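You operate a simulated robot arm through the tools that you are given. There is no shell and no other tool.

Carry out the task below with a simulated robot arm. There is one attempt and no reset: what you move stays moved.

JOB
Set the film carriage to high, shut the clip, crank on a full wrap and latch the turntable again.

It is judged by the outcome, as a careful person would: the job done as asked, and still so three seconds after it is handed in. It fails if anything else is knocked over, pushed out of place, dropped, spilled or broken.

ROBOT AND FRAMES
A 7-joint arm with a two-finger parallel gripper, fixed in place. Base frame: the origin is at the foot of the arm, x ahead of it, y to its left, z up; the work surface is at about z = 700. Lengths are in mm, angles in rad, forces in N, time in s.
With the tool pointing down near the work surface it reaches from about 440 to 920 mm from the base axis. Its first joint turns from -2.496 to 2.496 rad. Payload 3 kg.
The tool frame sits at the grasp point between the pads (the TCP): z along the fingers, y along the line on which they close. The tips reach 30 mm beyond it. Largest opening 94 mm; finger width 28, thickness 10; the body of the gripper, 50 by 96 mm, starts 55 mm behind the TCP.
Orientation is told as [roll, pitch, yaw] about the base's x, y, z axes, in that order, counted from this pose: with the fingers straight down and closing along the base's y, the tool's x points along the base's -x, its y along +y and its z along -z.

CONTROLS
- The arm moves only by the tool servo_tool. Its argument "rows" is a list of rows, each a list of 7 numbers: the turn, a rotation vector about the tool's x, y, z in units of 5 degrees (1.0 is 5 degrees), then the shift along the tool's x, y, z in units of 30 mm (1.0 is 30 mm), then the gripper command, from -1 (fully open) to 1 (shut), values between in proportion. In form: [[rx, ry, rz, dx, dy, dz, gripper], ...]. A call has 1 to 20 rows; each row shifts and turns the commanded pose from where the row before left it, along the tool's axes as they then stand. A call with a number of a shift or a turn outside -1 to 1 is refused whole. Each row takes 0.2 s and may step no farther than 50 mm and 0.15 rad from the row before; otherwise, or with a gripper value out of range, the whole call is refused. Where a pose cannot be reached the arm comes as near as it can. A force on the tool above 90 N (or 10 N above the force at the start of the call, whichever is more), or a blocked arm, ends the call early, and 0.2 s more pass. The fingers move at their own pace (about 72 mm/s each) and stop on an object; they squeeze with about 35 N. The grip force told is the motor's: it shows also when the fingers shut on nothing. Time passes only in rows, and 0.2 s behind the last, so rows that do not move let the fingers close. The reply holds the time, the measured pose of the TCP, the force on the tool along the base axes, the opening and the grip force, in the units named above and with some noise, with the torque about the TCP (base axes, N m) and any sound that the robot's microphone picked up.
- Cameras (640 x 400 px; columns grow to the right, rows downward): "scene" is fixed at [48.6, -649.7, 1479.6]; the picture's right is [0.96, -0.29, 0.00], its down [-0.10, -0.33, -0.94] and it looks along [0.27, 0.90, -0.35] (base axes); focal length 310 px, centre (320, 200). "wrist" rides on the gripper at [76, 14, -103] in the tool frame; the picture's right is [-0.18, 0.98, 0.00], its down [-0.75, -0.14, -0.64] and it looks along [-0.63, -0.12, 0.77] (tool axes); focal length 243 px, centre (320, 200). There is no depth. A picture from a camera that has moved, and an enlarged one, comes with that camera's place and axes in the base frame and with its lens.
- get_image(camera): a new picture of that camera. It takes no simulated time.
- close_up(camera, box): a new picture of the part [left, top, right, bottom] of that camera's present view, enlarged. It takes no simulated time.
- hand_in(): hands the job in; it is judged then, once.

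Places have to be worked out from the pictures, the camera data and where the tool is seen. Open the gripper and draw the arm clear of the work before you hand the job in, unless the task says otherwise.

The tools are called after "Call:" as a command line: name --pt "numbers of a row" for each row, then --argument value for the rest, lists and objects as JSON in quotes. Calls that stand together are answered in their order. servo_tool: Moves the arm, as the interface text tells. Its arguments: {"type":"object","properties":{"rows":{"type":"array"}},"required":["rows"]} The other tools are called the same way: get_image (camera) takes a picture; close_up (camera, box) takes an enlarged picture of a part of a camera's view; hand_in () hands the job in.

At the start:

```text
time_s: 0.0
tool_pos: [447.4, 346.2, 1277.4]
ee_rot: [-0.001, 0.0, 0.0]
wrist_force: [-0.4, 0.8, -0.4]
moment: [-0.01, 0.03, 0.02]
finger_gap: 94.0
grip_force: 0.2
```

scene: 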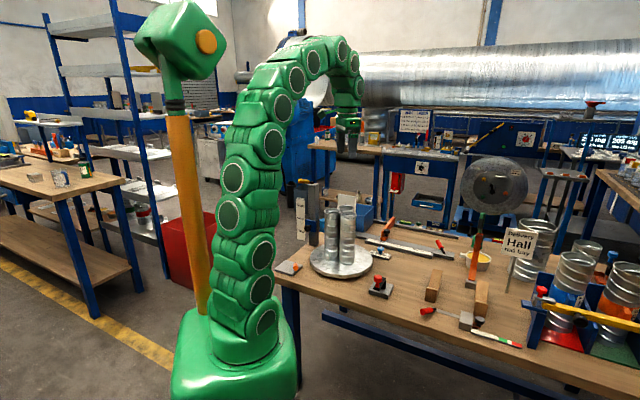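
wrist: 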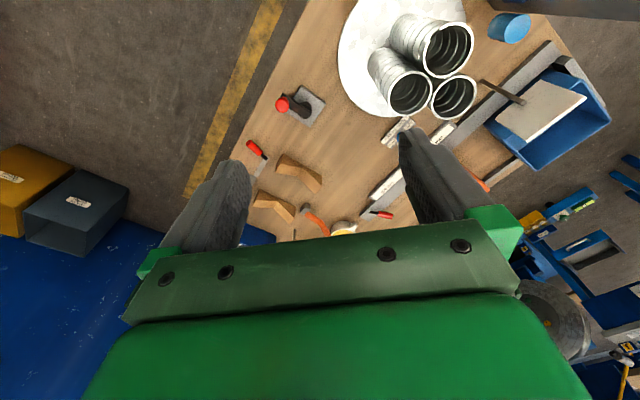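

The scene shows a turntable with three ducts/cylinders, a post with a carriage near it, and various items. I take enlarged looks at the turntable region first.

Call:
close_up --camera "scene" --box '[270, 160, 430, 310]'

Call:
close_up --camera "scene" --box '[360, 200, 540, 350]'

Call:
close_up --camera "wrist" --box '[220, 0, 640, 240]'

Call:
close_up --camera "scene" --box '[440, 140, 640, 370]'

```text
2.67 times, centred on (350, 235) of scene
camera zoom: at [48.6, -649.7, 1479.6], right [0.96, -0.29, 0.0], down [-0.1, -0.33, -0.94], along [0.27, 0.9, -0.35], focal length 828 px, centre (240, 107)
```

zoom: 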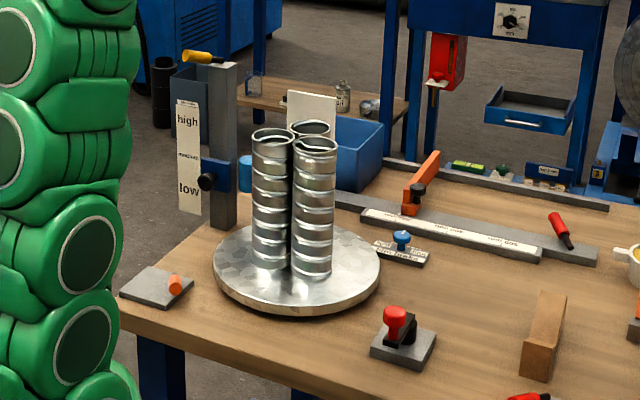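

```text
2.67 times, centred on (450, 275) of scene
camera zoom: at [48.6, -649.7, 1479.6], right [0.96, -0.29, 0.0], down [-0.1, -0.33, -0.94], along [0.27, 0.9, -0.35], focal length 828 px, centre (-27, 0)
```

zoom: 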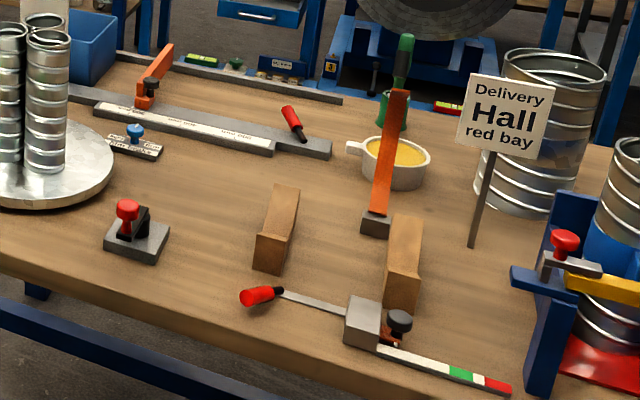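

```text
1.52 times, centred on (430, 120) of wrist
camera zoom: at [371.3, 361.2, 1378.8], right [0.18, 0.98, 0.0], down [0.75, -0.14, 0.64], along [0.63, -0.12, -0.77], focal length 370 px, centre (152, 322)
```

zoom: 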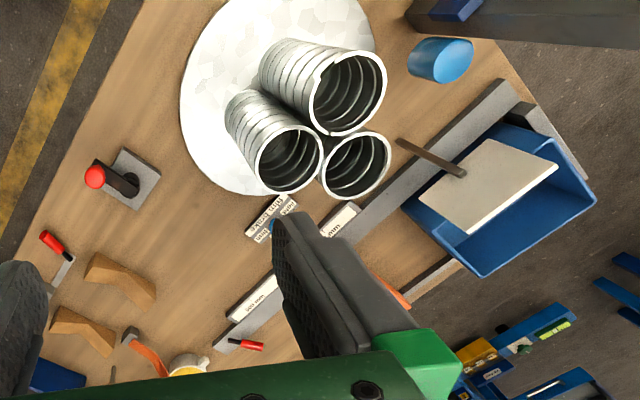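

```text
1.74 times, centred on (540, 255) of scene
camera zoom: at [48.6, -649.7, 1479.6], right [0.96, -0.29, 0.0], down [-0.1, -0.33, -0.94], along [0.27, 0.9, -0.35], focal length 540 px, centre (-63, 104)
```

zoom: 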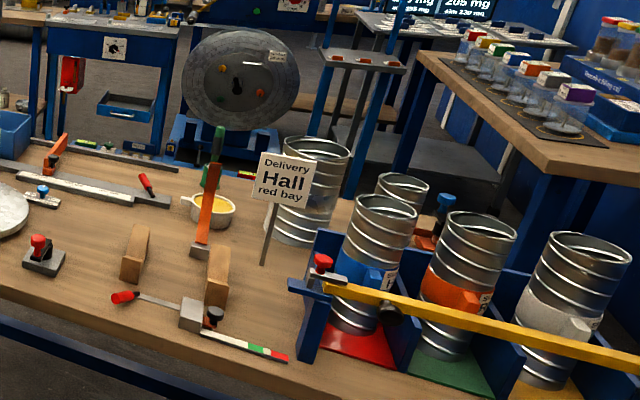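

I zoom in tightly on each control around the turntable to learn what it is.

Call:
close_up --camera "scene" --box '[285, 170, 345, 250]'

Call:
close_up --camera "scene" --box '[270, 245, 350, 300]'

Call:
close_up --camera "scene" --box '[350, 235, 450, 305]'

Call:
close_up --camera "wrist" --box '[360, 90, 460, 160]'

Call:
close_up --camera "wrist" --box '[230, 60, 350, 140]'

```text
5.00 times, centred on (315, 210) of scene
camera zoom: at [48.6, -649.7, 1479.6], right [0.96, -0.29, 0.0], down [-0.1, -0.33, -0.94], along [0.27, 0.9, -0.35], focal length 1552 px, centre (345, 150)
```

zoom: 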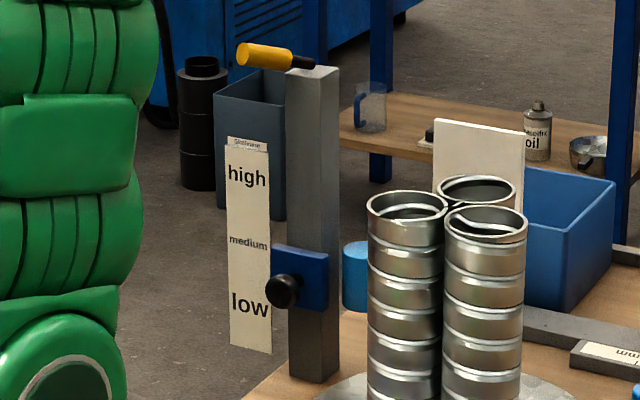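

```text
7.27 times, centred on (310, 272) of scene
camera zoom: at [48.6, -649.7, 1479.6], right [0.96, -0.29, 0.0], down [-0.1, -0.33, -0.94], along [0.27, 0.9, -0.35], focal length 2258 px, centre (393, -327)
```

zoom: 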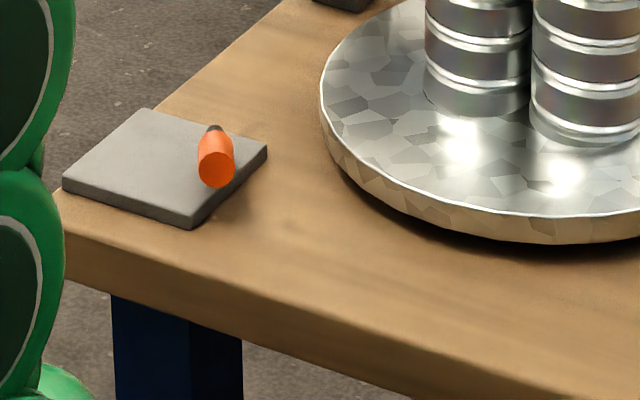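

```text
5.71 times, centred on (400, 270) of scene
camera zoom: at [48.6, -649.7, 1479.6], right [0.96, -0.29, 0.0], down [-0.1, -0.33, -0.94], along [0.27, 0.9, -0.35], focal length 1774 px, centre (-137, -200)
```

zoom: 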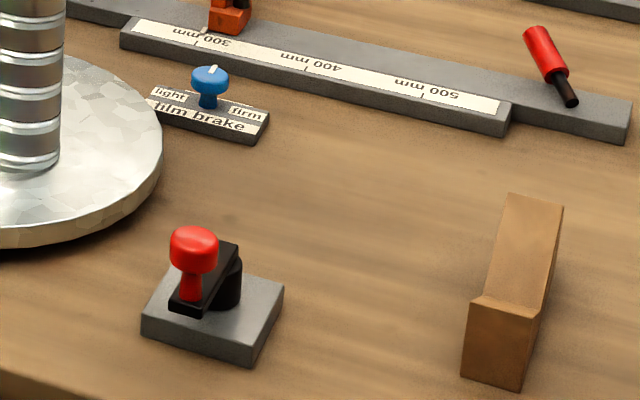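

```text
5.71 times, centred on (410, 125) of wrist
camera zoom: at [371.3, 361.2, 1378.8], right [0.18, 0.98, 0.0], down [0.75, -0.14, 0.64], along [0.63, -0.12, -0.77], focal length 1386 px, centre (-194, 629)
```

zoom: 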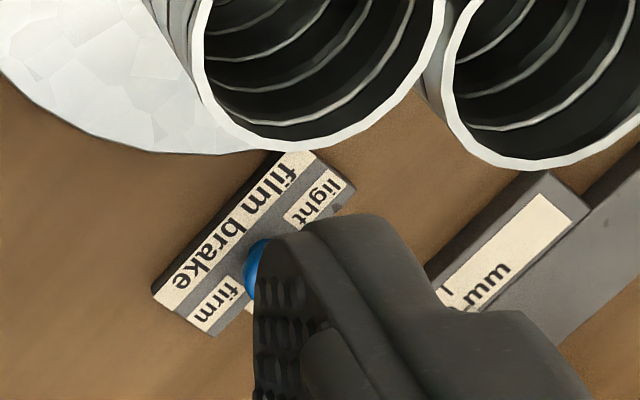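

```text
5.00 times, centred on (290, 100) of wrist
camera zoom: at [371.3, 361.2, 1378.8], right [0.18, 0.98, 0.0], down [0.75, -0.14, 0.64], along [0.63, -0.12, -0.77], focal length 1213 px, centre (470, 700)
```

zoom: 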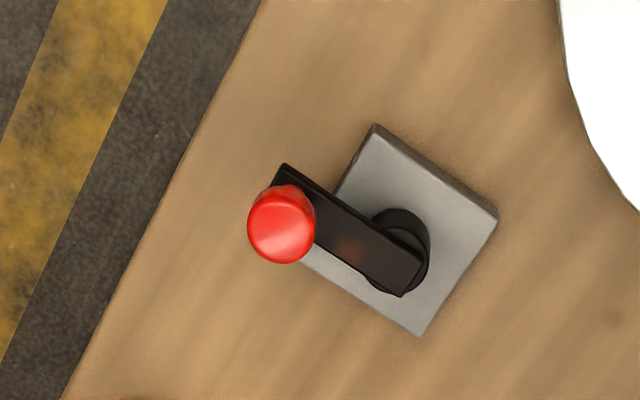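

The film station shows a post with a low/medium/high scale, a blue carriage with a black knob, and a yellow handle on top. There is also a turntable with three ducts, a grey plate with an orange peg, a red-knobbed crank or latch, and a film brake knob. I turn the wrist 90° to look at the turntable area from the base side.

Call:
servo_tool --pt "0 0 -1 0 0 0 -1" --pt "0 0 -1 0 0 0 -1" --pt "0 0 -1 0 0 0 -1" --pt "0 0 -1 0 0 0 -1" --pt "0 0 -1 0 0 0 -1" --pt "0 0 -1 0 0 0 -1" --pt "0 0 -1 0 0 0 -1" --pt "0 0 -1 0 0 0 -1" --pt "0 0 -1 0 0 0 -1" --pt "0 0 -1 0 0 0 -1" --pt "0 0 -1 0 0 0 -1" --pt "0 0 -1 0 0 0 -1" --pt "0 0 -1 0 0 0 -1" --pt "0 0 -1 0 0 0 -1" --pt "0 0 -1 0 0 0 -1" --pt "0 0 -1 0 0 0 -1" --pt "0 0 -1 0 0 0 -1" --pt "0 0 -1 0 0 0 -1"

Call:
get_image --camera "wrist"

```text
time_s: 3.8
tool_pos: [448.9, 345.9, 1277.0]
ee_rot: [0.0, 0.001, 1.573]
wrist_force: [0.1, -0.4, 0.7]
moment: [-0.03, -0.01, 0.04]
finger_gap: 94.1
grip_force: 0.0
```

```text
taken
camera wrist: at [433.8, 270.5, 1379.0], right [-0.98, 0.18, 0.0], down [0.14, 0.75, 0.64], along [0.12, 0.63, -0.77], focal length 243 px, centre (320, 200)
```

wrist: 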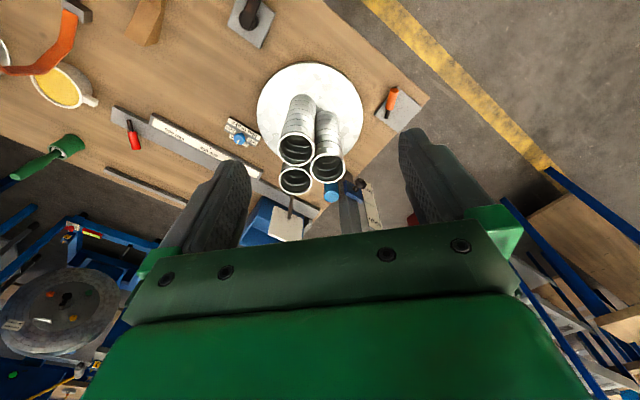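

The view now includes the orange lever plate, the turntable and the post. I enlarge these parts.

Call:
close_up --camera "wrist" --box '[350, 70, 440, 140]'

Call:
close_up --camera "wrist" --box '[240, 50, 380, 240]'

Call:
close_up --camera "wrist" --box '[210, 0, 290, 60]'

Call:
close_up --camera "wrist" --box '[290, 150, 420, 235]'

```text
5.71 times, centred on (395, 105) of wrist
camera zoom: at [433.8, 270.5, 1379.0], right [-0.98, 0.18, 0.0], down [0.14, 0.75, 0.64], along [0.12, 0.63, -0.77], focal length 1386 px, centre (-109, 743)
```

zoom: 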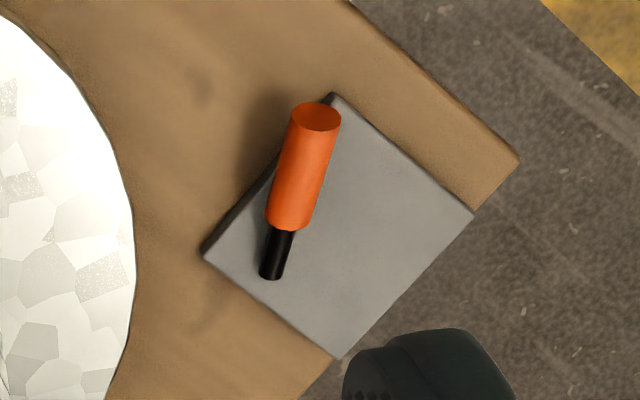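

```text
2.11 times, centred on (310, 145) of wrist
camera zoom: at [433.8, 270.5, 1379.0], right [-0.98, 0.18, 0.0], down [0.14, 0.75, 0.64], along [0.12, 0.63, -0.77], focal length 511 px, centre (341, 316)
```

zoom: 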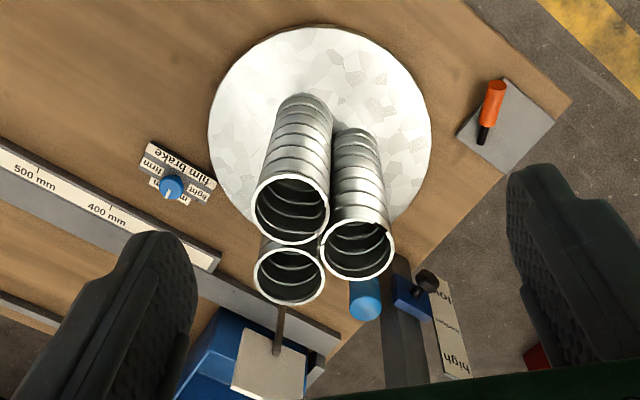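

```text
6.67 times, centred on (250, 30) of wrist
camera zoom: at [433.8, 270.5, 1379.0], right [-0.98, 0.18, 0.0], down [0.14, 0.75, 0.64], along [0.12, 0.63, -0.77], focal length 1618 px, centre (787, 1333)
```

zoom: 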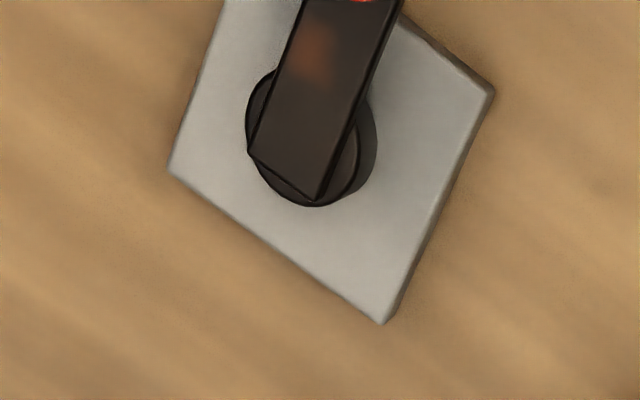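

```text
4.71 times, centred on (355, 192) of wrist
camera zoom: at [433.8, 270.5, 1379.0], right [-0.98, 0.18, 0.0], down [0.14, 0.75, 0.64], along [0.12, 0.63, -0.77], focal length 1142 px, centre (155, 235)
```

zoom: 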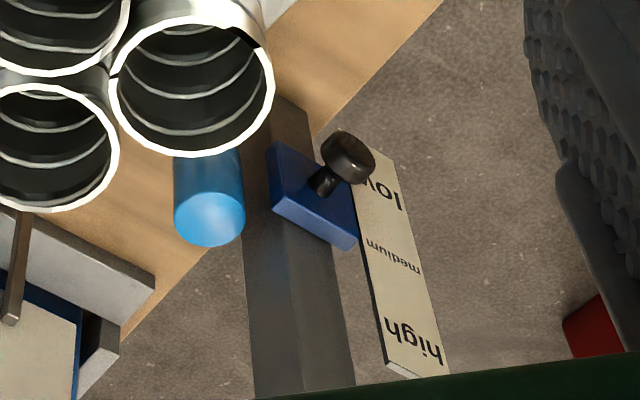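

The orange-handled lever on the grey plate is a tilting lever. The red-knobbed arm on a round pivot is the crank. I move the camera toward the post to inspect the yellow handle on its top and the carriage.

Call:
servo_tool --pt "0 0 0 -1 0.07 0.2 -1" --pt "0 0 0 -1 0.07 0.2 -1" --pt "0 0 0 -1 0.07 0.2 -1" --pt "0 0 0 -1 0.07 0.2 -1" --pt "0 0 0 -1 0.07 0.2 -1" --pt "0 0 0 -1 0.07 0.2 -1" --pt "0 0 0 -1 0.07 0.2 -1" --pt "0 0 0 -1 0.07 0.2 -1" --pt "0 0 0 -1 0.07 0.2 -1"

Call:
get_image --camera "wrist"

Call:
get_image --camera "scene"

```text
time_s: 5.8
tool_pos: [431.3, 585.3, 1226.9]
ee_rot: [-0.001, -0.001, 1.57]
wrist_force: [0.2, -0.1, -0.6]
moment: [-0.01, -0.01, 0.01]
finger_gap: 94.0
grip_force: 0.1
out of reach, approached as far as the arm can: row 9
```

```text
taken
camera wrist: at [416.2, 510.1, 1328.7], right [-0.98, 0.18, 0.0], down [0.14, 0.75, 0.64], along [0.12, 0.63, -0.77], focal length 243 px, centre (320, 200)
```

wrist: 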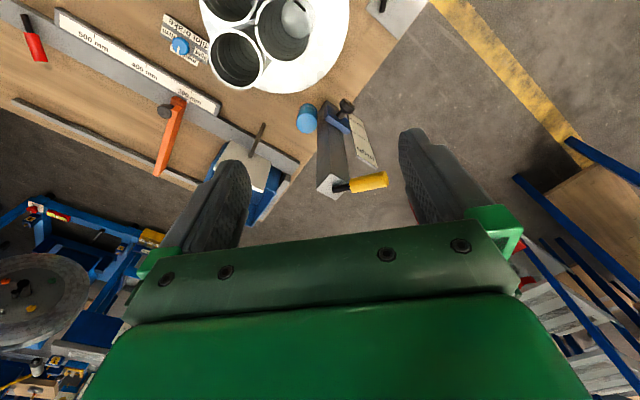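

```text
taken
```

scene: 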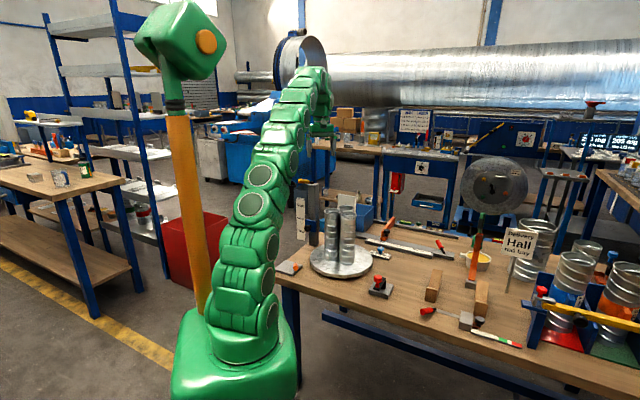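

Call:
close_up --camera "wrist" --box '[270, 80, 420, 210]'

Call:
close_up --camera "wrist" --box '[150, 0, 430, 100]'

Call:
close_up --camera "scene" --box '[290, 175, 335, 205]'

```text
3.08 times, centred on (345, 145) of wrist
camera zoom: at [416.2, 510.1, 1328.7], right [-0.98, 0.18, 0.0], down [0.14, 0.75, 0.64], along [0.12, 0.63, -0.77], focal length 746 px, centre (243, 369)
```

zoom: 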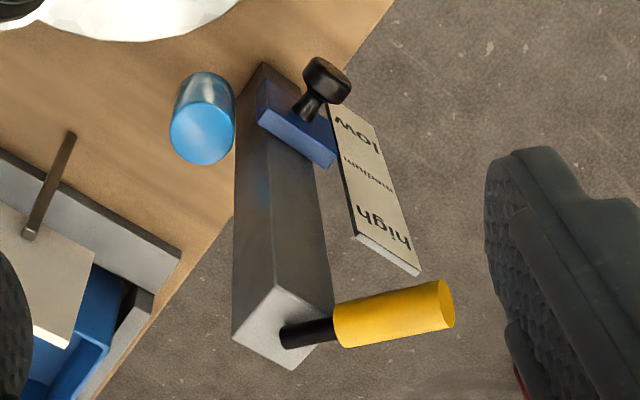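

```text
2.29 times, centred on (290, 50) of wrist
camera zoom: at [416.2, 510.1, 1328.7], right [-0.98, 0.18, 0.0], down [0.14, 0.75, 0.64], along [0.12, 0.63, -0.77], focal length 555 px, centre (389, 543)
```

zoom: 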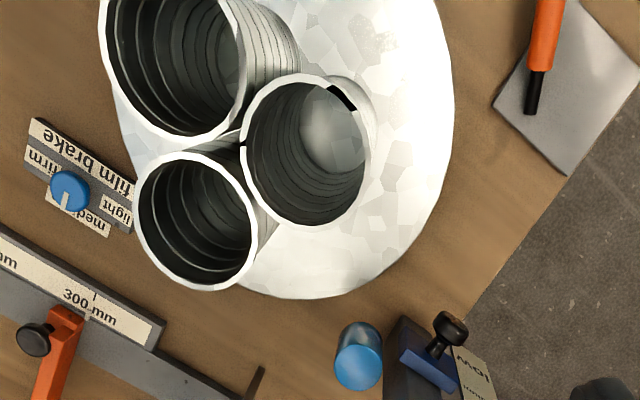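

```text
13.33 times, centred on (312, 190) of scene
camera zoom: at [48.6, -649.7, 1479.6], right [0.96, -0.29, 0.0], down [-0.1, -0.33, -0.94], along [0.27, 0.9, -0.35], focal length 4139 px, centre (420, 333)
```

zoom: 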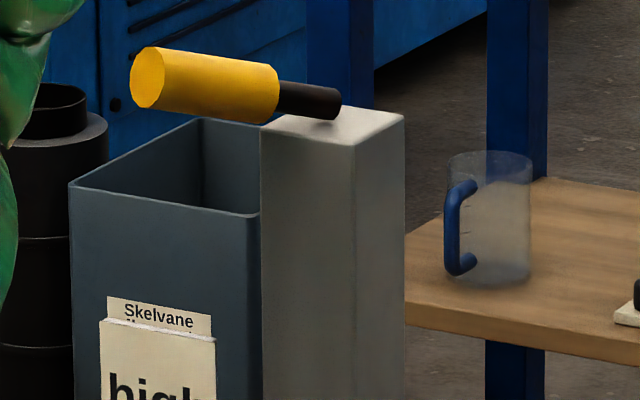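

The yellow handle pivots on top of the post, at about (436,735,1030), and its outer end is near (361,714,1054). The carriage knob is near (390,692,815). I zoom further to get the facing of the post, plate and sign.

Call:
close_up --camera "wrist" --box '[295, 90, 375, 145]'

Call:
close_up --camera "wrist" --box '[310, 150, 400, 210]'

Call:
close_up --camera "scene" --box '[295, 195, 345, 250]'

```text
7.27 times, centred on (335, 118) of wrist
camera zoom: at [416.2, 510.1, 1328.7], right [-0.98, 0.18, 0.0], down [0.14, 0.75, 0.64], along [0.12, 0.63, -0.77], focal length 1764 px, centre (211, 800)
```

zoom: 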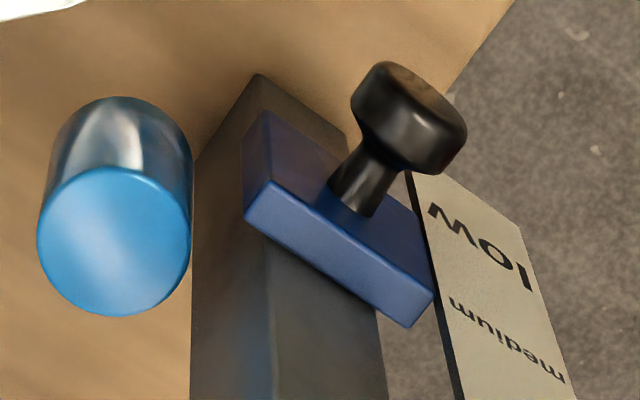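

```text
6.67 times, centred on (355, 180) of wrist
camera zoom: at [416.2, 510.1, 1328.7], right [-0.98, 0.18, 0.0], down [0.14, 0.75, 0.64], along [0.12, 0.63, -0.77], focal length 1618 px, centre (87, 333)
```

zoom: 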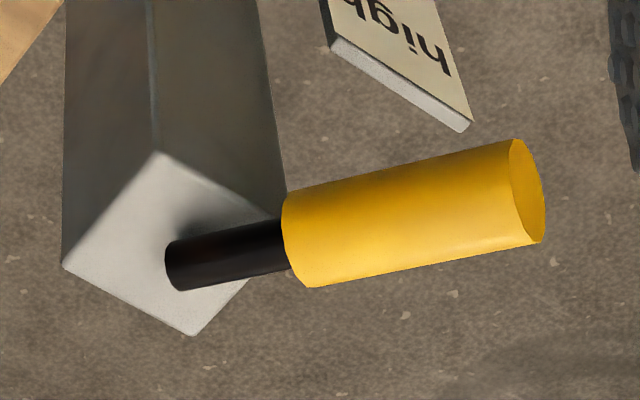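

```text
7.27 times, centred on (320, 222) of scene
camera zoom: at [48.6, -649.7, 1479.6], right [0.96, -0.29, 0.0], down [-0.1, -0.33, -0.94], along [0.27, 0.9, -0.35], focal length 2258 px, centre (320, 36)
```

zoom: 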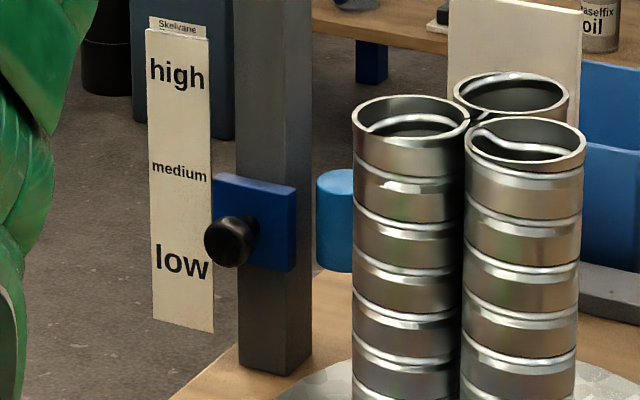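

The station sits about 45° to the base axes, and the carriage knob sticks out along (-0.7,-0.7). I move the camera above the orange lever plate to see how it works and whether the turntable is latched now.

Call:
servo_tool --pt "0 0 0 0.44 0.98 0 -1" --pt "0 0 0 0.44 0.98 0 -1" --pt "0 0 0 0.44 0.98 0 -1" --pt "0 0 0 0.44 0.98 0 -1" --pt "0 0 0 0.44 0.98 0 -1" --pt "0 0 0 0 0 1 -1" --pt "0 0 0 0 0 1 -1" --pt "0 0 0 0 0 1 -1" --pt "0 0 0 0 0 1 -1" --pt "0 0 0 0 0 1 -1" --pt "0 0 0 0 0 1 -1" --pt "0 0 0 0 0 1 -1" --pt "0 0 0 0 0 1 -1" --pt "0 0 0 0 0 1 -1" --pt "0 0 0 0 0 1 -1"

Call:
get_image --camera "wrist"

Call:
get_image --camera "scene"

```text
time_s: 9.0
tool_pos: [285.1, 520.9, 928.4]
ee_rot: [0.0, 0.001, 1.574]
wrist_force: [-0.5, 0.3, -0.8]
moment: [0.02, 0.05, -0.01]
finger_gap: 93.9
grip_force: 0.0
```

```text
taken
camera wrist: at [269.8, 445.3, 1030.0], right [-0.98, 0.18, 0.0], down [0.14, 0.75, 0.64], along [0.12, 0.63, -0.77], focal length 243 px, centre (320, 200)
```

wrist: 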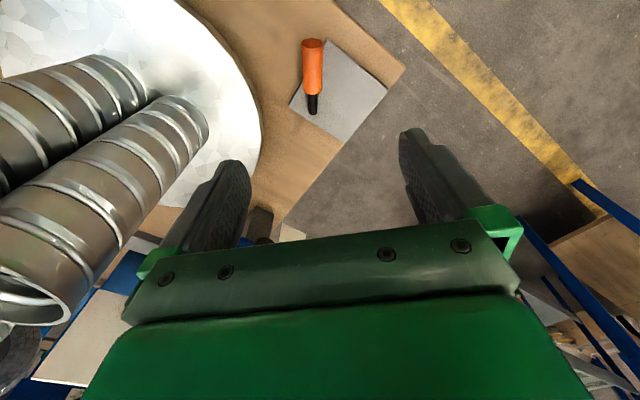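

```text
taken
```

scene: 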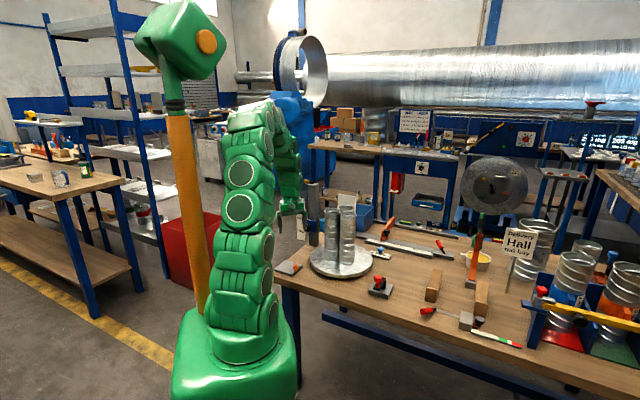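

Call:
close_up --camera "wrist" --box '[270, 20, 400, 150]'

Call:
close_up --camera "wrist" --box '[150, 0, 310, 180]'

Call:
close_up --camera "wrist" --box '[230, 180, 420, 245]'

```text
3.08 times, centred on (335, 85) of wrist
camera zoom: at [269.8, 445.3, 1030.0], right [-0.98, 0.18, 0.0], down [0.14, 0.75, 0.64], along [0.12, 0.63, -0.77], focal length 746 px, centre (274, 554)
```

zoom: 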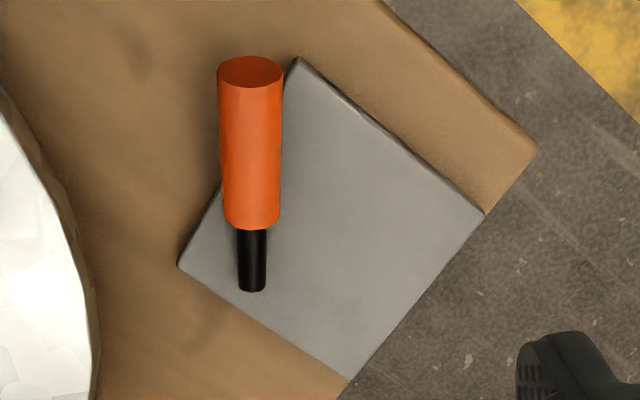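

```text
2.22 times, centred on (230, 90) of wrist
camera zoom: at [269.8, 445.3, 1030.0], right [-0.98, 0.18, 0.0], down [0.14, 0.75, 0.64], along [0.12, 0.63, -0.77], focal length 539 px, centre (520, 444)
```

zoom: 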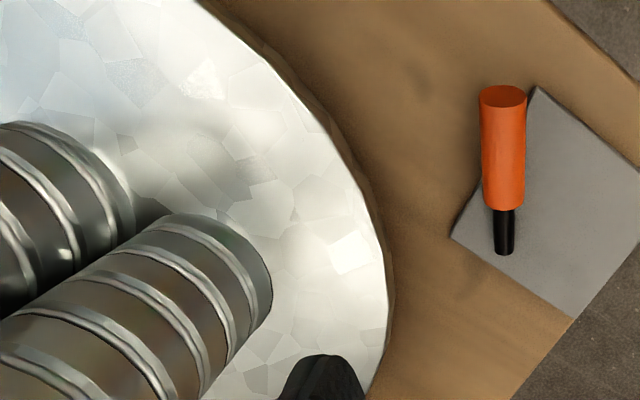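

```text
3.37 times, centred on (325, 212) of wrist
camera zoom: at [269.8, 445.3, 1030.0], right [-0.98, 0.18, 0.0], down [0.14, 0.75, 0.64], along [0.12, 0.63, -0.77], focal length 817 px, centre (303, 158)
```

zoom: 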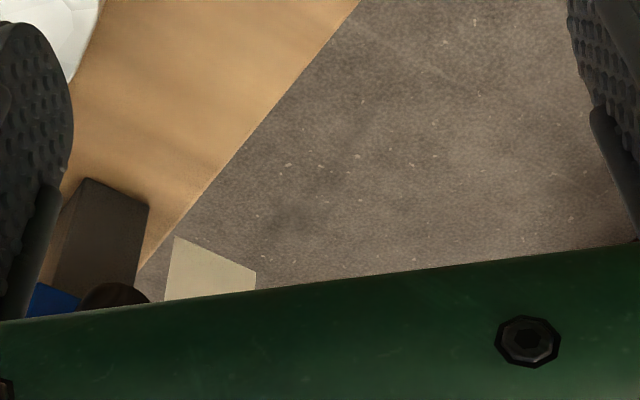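

The orange lever is about 82 mm long, pivots near (300,556,718) and rises about 15°. The carriage knob axis points to (-0.7,-0.7) from the post. I turn the tool to 45° yaw and tilt it 45°, so it can take the knob from the front and below the yellow lever.

Call:
servo_tool --pt "0 0 1 0 0 0 -1" --pt "0 0 1 0 0 0 -1" --pt "0 0 1 0 0 0 -1" --pt "0 0 1 0 0 0 -1" --pt "0 0 1 0 0 0 -1" --pt "0 0 1 0 0 0 -1" --pt "0 0 1 0 0 0 -1" --pt "0 0 1 0 0 0 -1" --pt "0 0 1 0 0 0 -1" --pt "0 -1 0 0 0 0 -1" --pt "0 -1 0 0 0 0 -1" --pt "0 -1 0 0 0 0 -1" --pt "0 -1 0 0 0 0 -1" --pt "0 -1 0 0 0 0 -1" --pt "0 -1 0 0 0 0 -1" --pt "0 -1 0 0 0 0 -1" --pt "0 -1 0 0 0 0 -1" --pt "0 -1 0 0 0 0 -1"

Call:
get_image --camera "wrist"

Call:
get_image --camera "scene"

```text
time_s: 12.8
tool_pos: [286.7, 516.4, 926.4]
ee_rot: [0.026, -0.775, 0.75]
wrist_force: [0.6, 0.0, 0.8]
moment: [-0.01, -0.02, 0.02]
finger_gap: 94.0
grip_force: 0.1
```

```text
taken
camera wrist: at [186.3, 439.7, 945.8], right [-0.59, 0.8, 0.15], down [0.17, -0.05, 0.98], along [0.79, 0.6, -0.11], focal length 243 px, centre (320, 200)
```

wrist: 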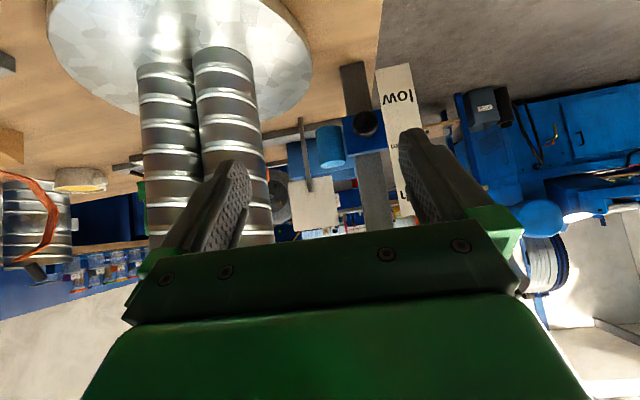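

```text
taken
```

scene: 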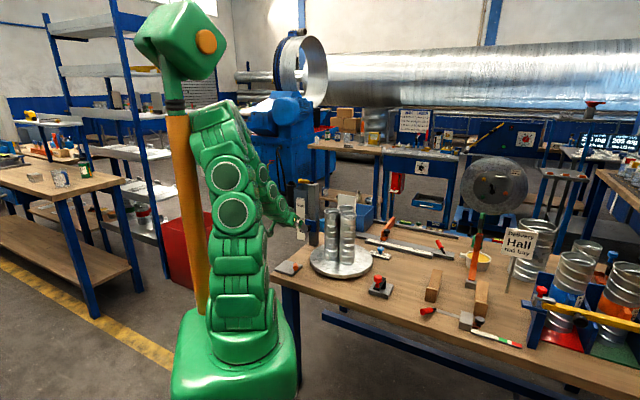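

The view agrees with the knob near (391,693,815). I move to a stand-off point in front of the knob, with the gripper partly closed to about 60 mm.

Call:
servo_tool --pt "0 0 0 0.113 0.344 0.867 -0.28" --pt "0 0 0 0.113 0.344 0.867 -0.28" --pt "0 0 0 0.113 0.344 0.867 -0.28" --pt "0 0 0 0.113 0.344 0.867 -0.28" --pt "0 0 0 0.113 0.344 0.867 -0.28" --pt "0 0 0 0 0 0 -0.28"

Call:
get_image --camera "wrist"

Call:
close_up --camera "scene" --box '[240, 160, 400, 300]'

```text
time_s: 14.2
tool_pos: [304.5, 610.4, 823.7]
ee_rot: [0.0, -0.784, 0.788]
wrist_force: [-0.1, 0.1, 0.1]
moment: [0.04, -0.01, 0.0]
finger_gap: 60.1
grip_force: 0.0
```

```text
taken
camera wrist: at [204.9, 531.8, 842.5], right [-0.6, 0.79, 0.13], down [0.16, -0.04, 0.99], along [0.78, 0.62, -0.1], focal length 243 px, centre (320, 200)
```

wrist: 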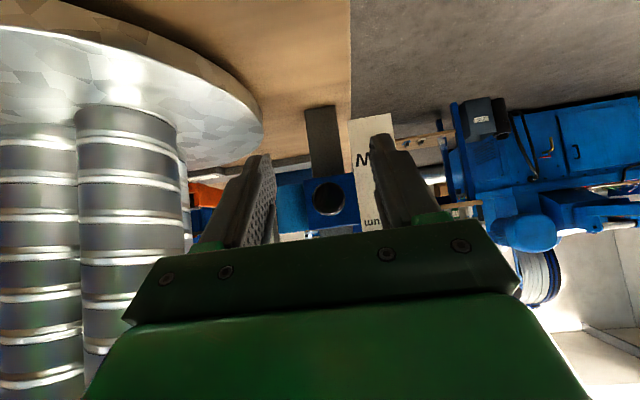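

```text
2.86 times, centred on (320, 230) of scene
camera zoom: at [48.6, -649.7, 1479.6], right [0.96, -0.29, 0.0], down [-0.1, -0.33, -0.94], along [0.27, 0.9, -0.35], focal length 887 px, centre (320, 114)
```

zoom: 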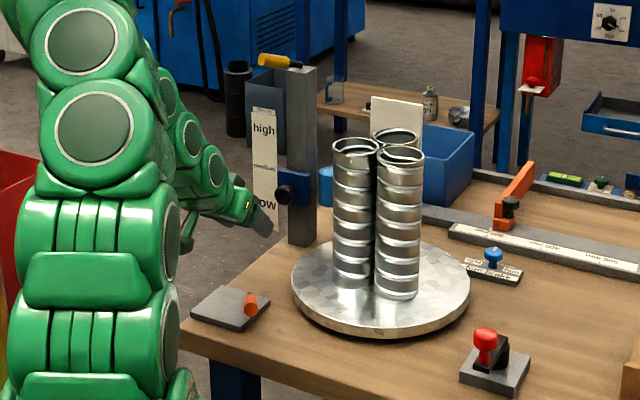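

The knob sits between the fingers in the image, at about (390,690,816). I advance horizontally most of the way and check.

Call:
servo_tool --pt "0 0 0 -0.517 -0.028 0.517 -0.28" --pt "0 0 0 -0.517 -0.028 0.517 -0.28" --pt "0 0 0 -0.517 -0.028 0.517 -0.28" --pt "0 0 0 -0.517 -0.028 0.517 -0.28" --pt "0 0 0 0 0 0 -0.28"

Call:
get_image --camera "wrist"

Call:
close_up --camera "scene" --box '[280, 180, 350, 250]'

```text
time_s: 15.4
tool_pos: [368.8, 672.6, 823.2]
ee_rot: [0.0, -0.785, 0.787]
wrist_force: [1.1, 0.7, -0.3]
moment: [-0.01, 0.0, -0.01]
finger_gap: 60.1
grip_force: 0.0
```

```text
taken
camera wrist: at [268.4, 593.2, 841.9], right [-0.6, 0.79, 0.13], down [0.16, -0.04, 0.99], along [0.78, 0.62, -0.1], focal length 243 px, centre (320, 200)
```

wrist: 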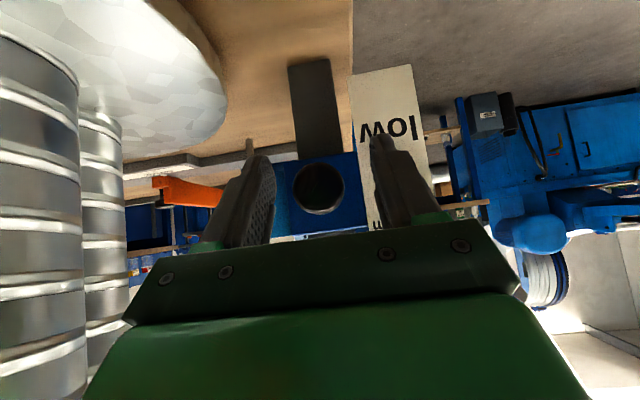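

```text
5.71 times, centred on (315, 215) of scene
camera zoom: at [48.6, -649.7, 1479.6], right [0.96, -0.29, 0.0], down [-0.1, -0.33, -0.94], along [0.27, 0.9, -0.35], focal length 1774 px, centre (349, 114)
```

zoom: 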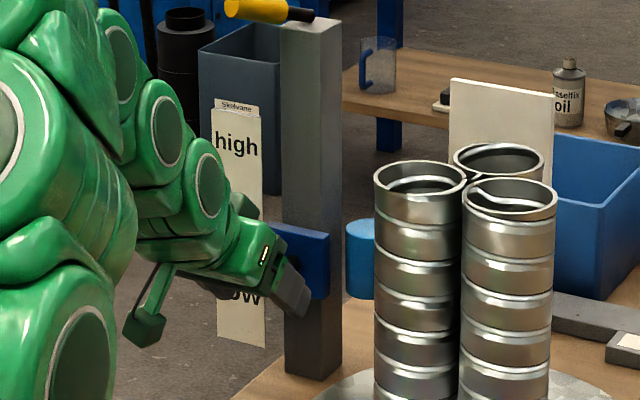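

The knob is centred between the fingers and about 22 mm ahead of the grasp point. I advance the last step and close on it.

Call:
servo_tool --pt "0 0 0 -0.3 0 0.3 -0.28" --pt "0 0 0 -0.25 0 0.25 -0.28" --pt "0 0 0 0 0 0 0.3" --pt "0 0 0 0 0 0 0.6" --pt "0 0 0 0 0 0 1" --pt "0 0 0 0 0 0 1"

Call:
get_image --camera "wrist"

Call:
close_up --camera "scene" --box '[280, 180, 350, 250]'

```text
time_s: 16.8
tool_pos: [388.8, 686.0, 823.0]
ee_rot: [-0.002, -0.782, 0.779]
wrist_force: [53.9, -43.3, -2.6]
moment: [-0.13, -0.33, -0.03]
finger_gap: 33.7
grip_force: 45.1
```

```text
taken
camera wrist: at [287.6, 607.6, 841.2], right [-0.6, 0.79, 0.13], down [0.16, -0.04, 0.99], along [0.79, 0.61, -0.1], focal length 243 px, centre (320, 200)
```

wrist: 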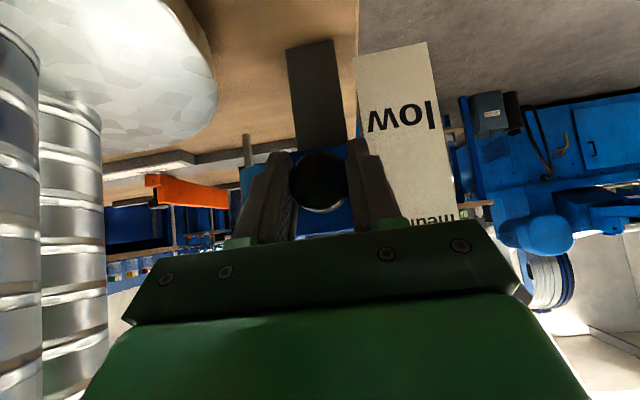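

```text
5.71 times, centred on (315, 215) of scene
camera zoom: at [48.6, -649.7, 1479.6], right [0.96, -0.29, 0.0], down [-0.1, -0.33, -0.94], along [0.27, 0.9, -0.35], focal length 1774 px, centre (349, 114)
```

zoom: 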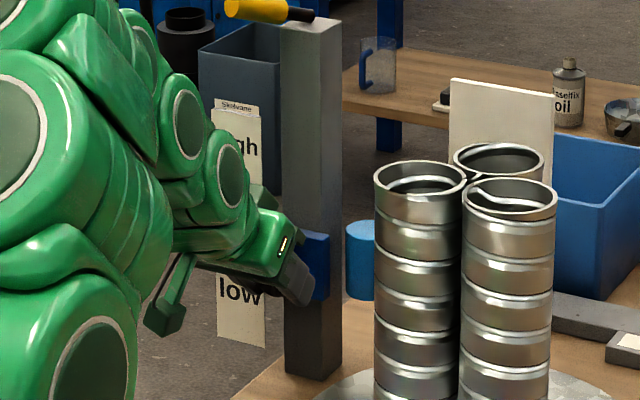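

The knob is gripped (gap 33.7 mm), but there is about 69 N of side load because the grasp was roughly 4.7 mm off-centre. I shift the command sideways to relieve it.

Call:
servo_tool --pt "0 0 0 0 -0.08 0 1" --pt "0 0 0 0 -0.075 0 1" --pt "0 0 0 0 0 0 1"

```text
time_s: 17.6
tool_pos: [388.2, 685.4, 824.5]
ee_rot: [0.0, -0.787, 0.788]
wrist_force: [8.6, -30.2, -3.3]
moment: [-0.82, 0.8, -0.51]
finger_gap: 33.5
grip_force: 45.1
```

Side load has dropped. I try lifting gently by about 15 mm to feel whether the carriage slides.

Call:
servo_tool --pt "0 0 0 -0.118 -0.04 -0.118 1" --pt "0 0 0 -0.118 0 -0.118 1" --pt "0 0 0 -0.118 0 -0.118 1"

Call:
get_image --camera "wrist"

```text
time_s: 18.4
tool_pos: [387.3, 685.4, 838.5]
ee_rot: [0.0, -0.785, 0.788]
wrist_force: [-8.6, -13.9, -4.1]
moment: [-0.68, 0.66, -0.29]
finger_gap: 33.4
grip_force: 44.9
```

```text
taken
camera wrist: at [288.3, 606.5, 857.1], right [-0.61, 0.78, 0.13], down [0.16, -0.04, 0.99], along [0.78, 0.62, -0.1], focal length 243 px, centre (320, 200)
```

wrist: 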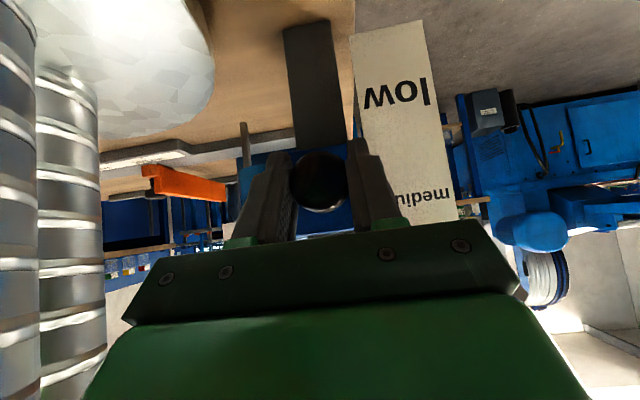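

The carriage slides with only about 4 N. I raise it further, then compare it with the "high" label.

Call:
servo_tool --pt "0 0 0 -0.4 0 -0.4 1" --pt "0 0 0 -0.4 0 -0.4 1" --pt "0 0 0 -0.4 0 -0.4 1" --pt "0 0 0 -0.4 0 -0.4 1" --pt "0 0 0 0 0 0 1"

Call:
close_up --camera "scene" --box '[280, 170, 350, 250]'

Call:
get_image --camera "wrist"

```text
time_s: 19.6
tool_pos: [388.7, 685.3, 905.6]
ee_rot: [0.002, -0.787, 0.788]
wrist_force: [-18.6, 23.6, -1.5]
moment: [0.13, 0.03, -0.02]
finger_gap: 33.5
grip_force: 45.1
```

```text
5.00 times, centred on (315, 210) of scene
camera zoom: at [48.6, -649.7, 1479.6], right [0.96, -0.29, 0.0], down [-0.1, -0.33, -0.94], along [0.27, 0.9, -0.35], focal length 1552 px, centre (345, 150)
```

zoom: 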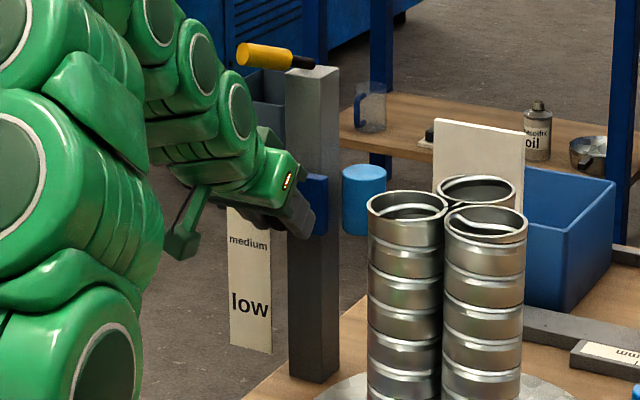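

```text
taken
camera wrist: at [288.5, 606.6, 924.8], right [-0.61, 0.79, 0.13], down [0.15, -0.05, 0.99], along [0.78, 0.62, -0.09], focal length 243 px, centre (320, 200)
```

wrist: 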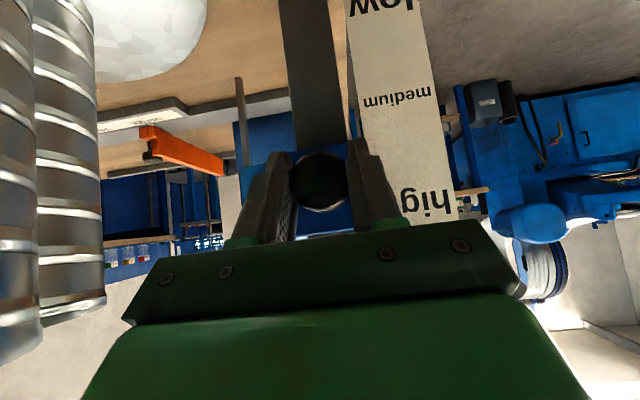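

By the wrist view the labels sit at about low 780, medium 851 and high 920, and the knob is now near z 898. I raise about 20 mm more in small steps while watching the force.

Call:
servo_tool --pt "0 0 0 -0.118 0.02 -0.118 1" --pt "0 0 0 -0.118 0.02 -0.118 1" --pt "0 0 0 -0.118 0 -0.118 1" --pt "0 0 0 -0.118 0 -0.118 1" --pt "0 0 0 0 0 0 1"

Call:
get_image --camera "wrist"

Call:
close_up --camera "scene" --box '[280, 170, 350, 250]'

```text
time_s: 20.8
tool_pos: [388.1, 684.3, 923.8]
ee_rot: [-0.002, -0.784, 0.788]
wrist_force: [-5.4, 36.8, -20.6]
moment: [-0.04, -0.02, -0.17]
finger_gap: 33.8
grip_force: 45.1
```

```text
taken
camera wrist: at [288.1, 606.6, 943.1], right [-0.6, 0.79, 0.13], down [0.16, -0.04, 0.99], along [0.78, 0.62, -0.1], focal length 243 px, centre (320, 200)
```

wrist: 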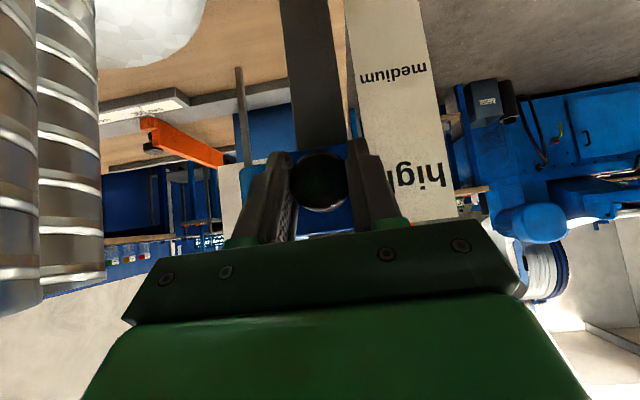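

```text
5.00 times, centred on (315, 210) of scene
camera zoom: at [48.6, -649.7, 1479.6], right [0.96, -0.29, 0.0], down [-0.1, -0.33, -0.94], along [0.27, 0.9, -0.35], focal length 1552 px, centre (345, 150)
```

zoom: 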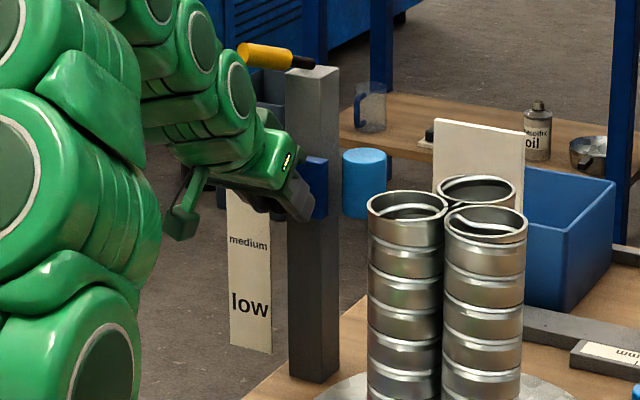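

The knob is now within about 5 mm of the "high" label height, and about 20 N of vertical load has appeared, possibly a stop. I try one more small lift to tell.

Call:
servo_tool --pt "0 0 0 -0.05 0 -0.05 1" --pt "0 0 0 -0.05 0 -0.05 1" --pt "0 0 0 0 0 0 1"

```text
time_s: 21.6
tool_pos: [387.5, 685.7, 928.6]
ee_rot: [-0.003, -0.785, 0.787]
wrist_force: [-29.5, 7.3, -28.1]
moment: [-0.3, 0.38, 0.27]
finger_gap: 33.5
grip_force: 45.3
```

Call:
close_up --camera "wrist" --box '[230, 100, 470, 250]'

Call:
close_up --camera "scene" --box '[295, 180, 345, 220]'

```text
2.67 times, centred on (350, 175) of wrist
camera zoom: at [288.1, 606.7, 947.8], right [-0.6, 0.79, 0.13], down [0.16, -0.04, 0.99], along [0.78, 0.62, -0.1], focal length 647 px, centre (240, 267)
```

zoom: 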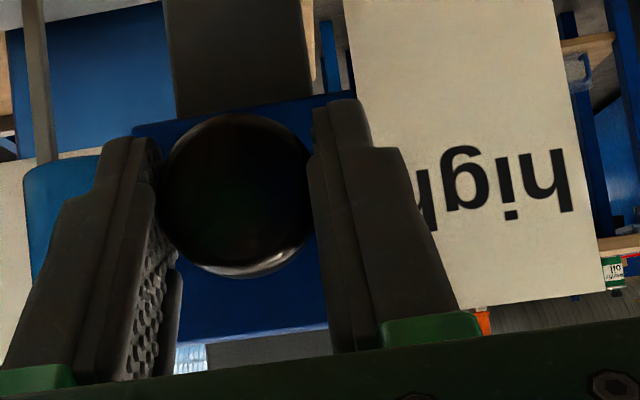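

```text
10.00 times, centred on (320, 200) of scene
camera zoom: at [48.6, -649.7, 1479.6], right [0.96, -0.29, 0.0], down [-0.1, -0.33, -0.94], along [0.27, 0.9, -0.35], focal length 3104 px, centre (320, 200)
```

zoom: 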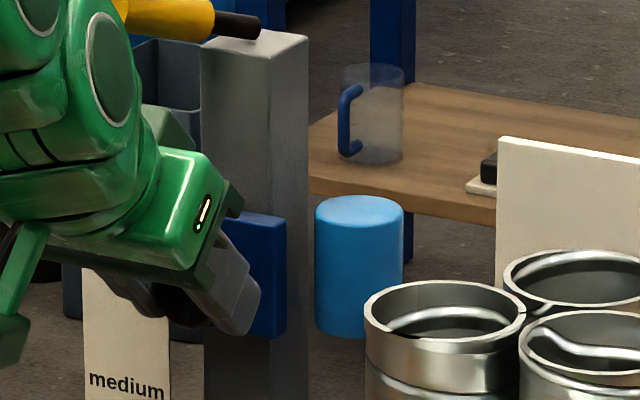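

The carriage knob is now level with the "high" label, both at about z 921. I open the fingers, back straight out and check that it stays.

Call:
servo_tool --pt "0 0 0 0 0 0 0.2" --pt "0 0 0 0 0 0 -0.28" --pt "0 0 0 0 0 0 -0.28" --pt "0 0 0 0 0 0 -0.28" --pt "0 0 0 0.5 0 -0.5 -0.28" --pt "0 0 0 0.5 0 -0.5 -0.28" --pt "0 0 0 0.6 0 -0.6 -0.28" --pt "0 0 0 0.6 0 -0.6 -0.28" --pt "0 0 0 0.6 0 -0.6 -0.28"

Call:
get_image --camera "wrist"

Call:
close_up --camera "scene" --box '[280, 170, 350, 250]'

```text
time_s: 23.6
tool_pos: [312.0, 596.1, 920.4]
ee_rot: [-0.003, -0.766, 0.773]
wrist_force: [0.7, 0.6, -0.7]
moment: [0.04, 0.0, 0.02]
finger_gap: 60.3
grip_force: 0.1
```

```text
taken
camera wrist: at [209.5, 519.3, 940.8], right [-0.59, 0.8, 0.13], down [0.17, -0.03, 0.99], along [0.79, 0.6, -0.12], focal length 243 px, centre (320, 200)
```

wrist: 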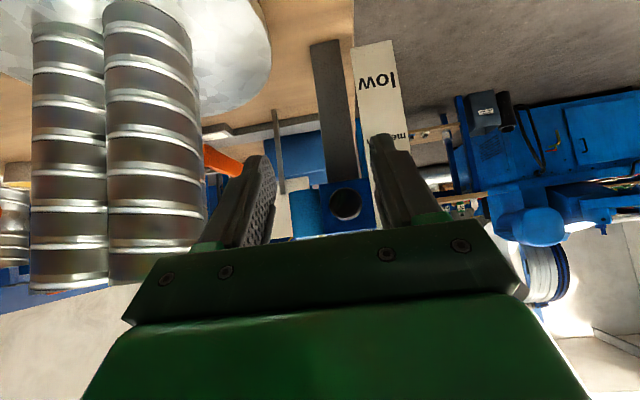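

```text
5.00 times, centred on (315, 210) of scene
camera zoom: at [48.6, -649.7, 1479.6], right [0.96, -0.29, 0.0], down [-0.1, -0.33, -0.94], along [0.27, 0.9, -0.35], focal length 1552 px, centre (345, 150)
```

zoom: 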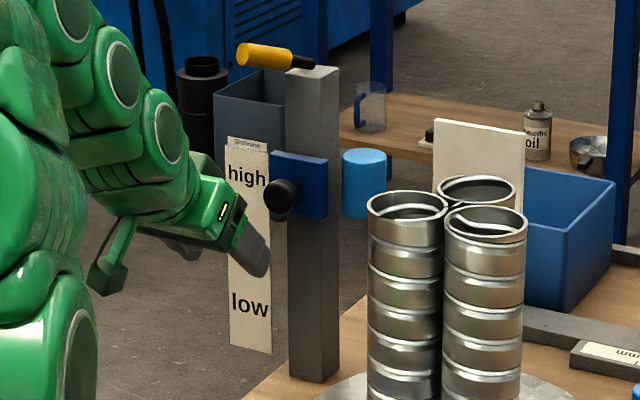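

The carriage stays at "high". Next is the clip lever, the yellow one on the post top. I raise the tool clear, line its yaw up with the lever, and stop in front of and above it.

Call:
servo_tool --pt "0 0 0 -0.94 0 -0.94 -0.28" --pt "0 0 0 -0.94 0 -0.94 -0.28" --pt "0 0 0 -0.94 0 -0.94 -0.28" --pt "0 0 0 -0.94 0 -0.94 -0.28" --pt "0 0 0 -0.94 0 -0.94 -0.28" --pt "0.69 0 0.69 0 0 0 -0.28" --pt "0.69 0 0.69 0 0 0 -0.28" --pt "0.69 0 0.69 0 0 0 -0.28" --pt "0.69 0 0.69 0 0 0 -0.28" --pt "0.69 0 0.69 0 0 0 -0.28" --pt "0.69 0 0.69 0 0 0 -0.28" --pt "0 0 0 0 0 0 -0.28"

Call:
get_image --camera "wrist"

```text
time_s: 25.6
tool_pos: [334.1, 606.4, 1086.2]
ee_rot: [0.224, -0.518, 0.25]
wrist_force: [-0.1, -0.5, -1.2]
moment: [0.01, -0.03, -0.02]
finger_gap: 60.3
grip_force: 0.1
stopped in row 9: the arm was blocked; the commanded pose is now the measured one
```

```text
taken
camera wrist: at [220.9, 568.6, 1136.8], right [-0.19, 0.94, 0.28], down [0.42, -0.18, 0.89], along [0.89, 0.29, -0.36], focal length 243 px, centre (320, 200)
```

wrist: 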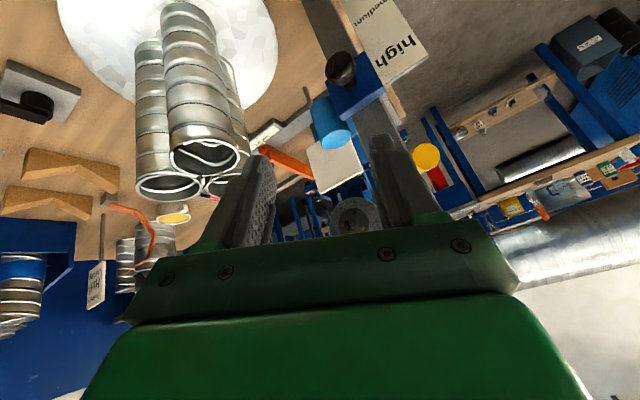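

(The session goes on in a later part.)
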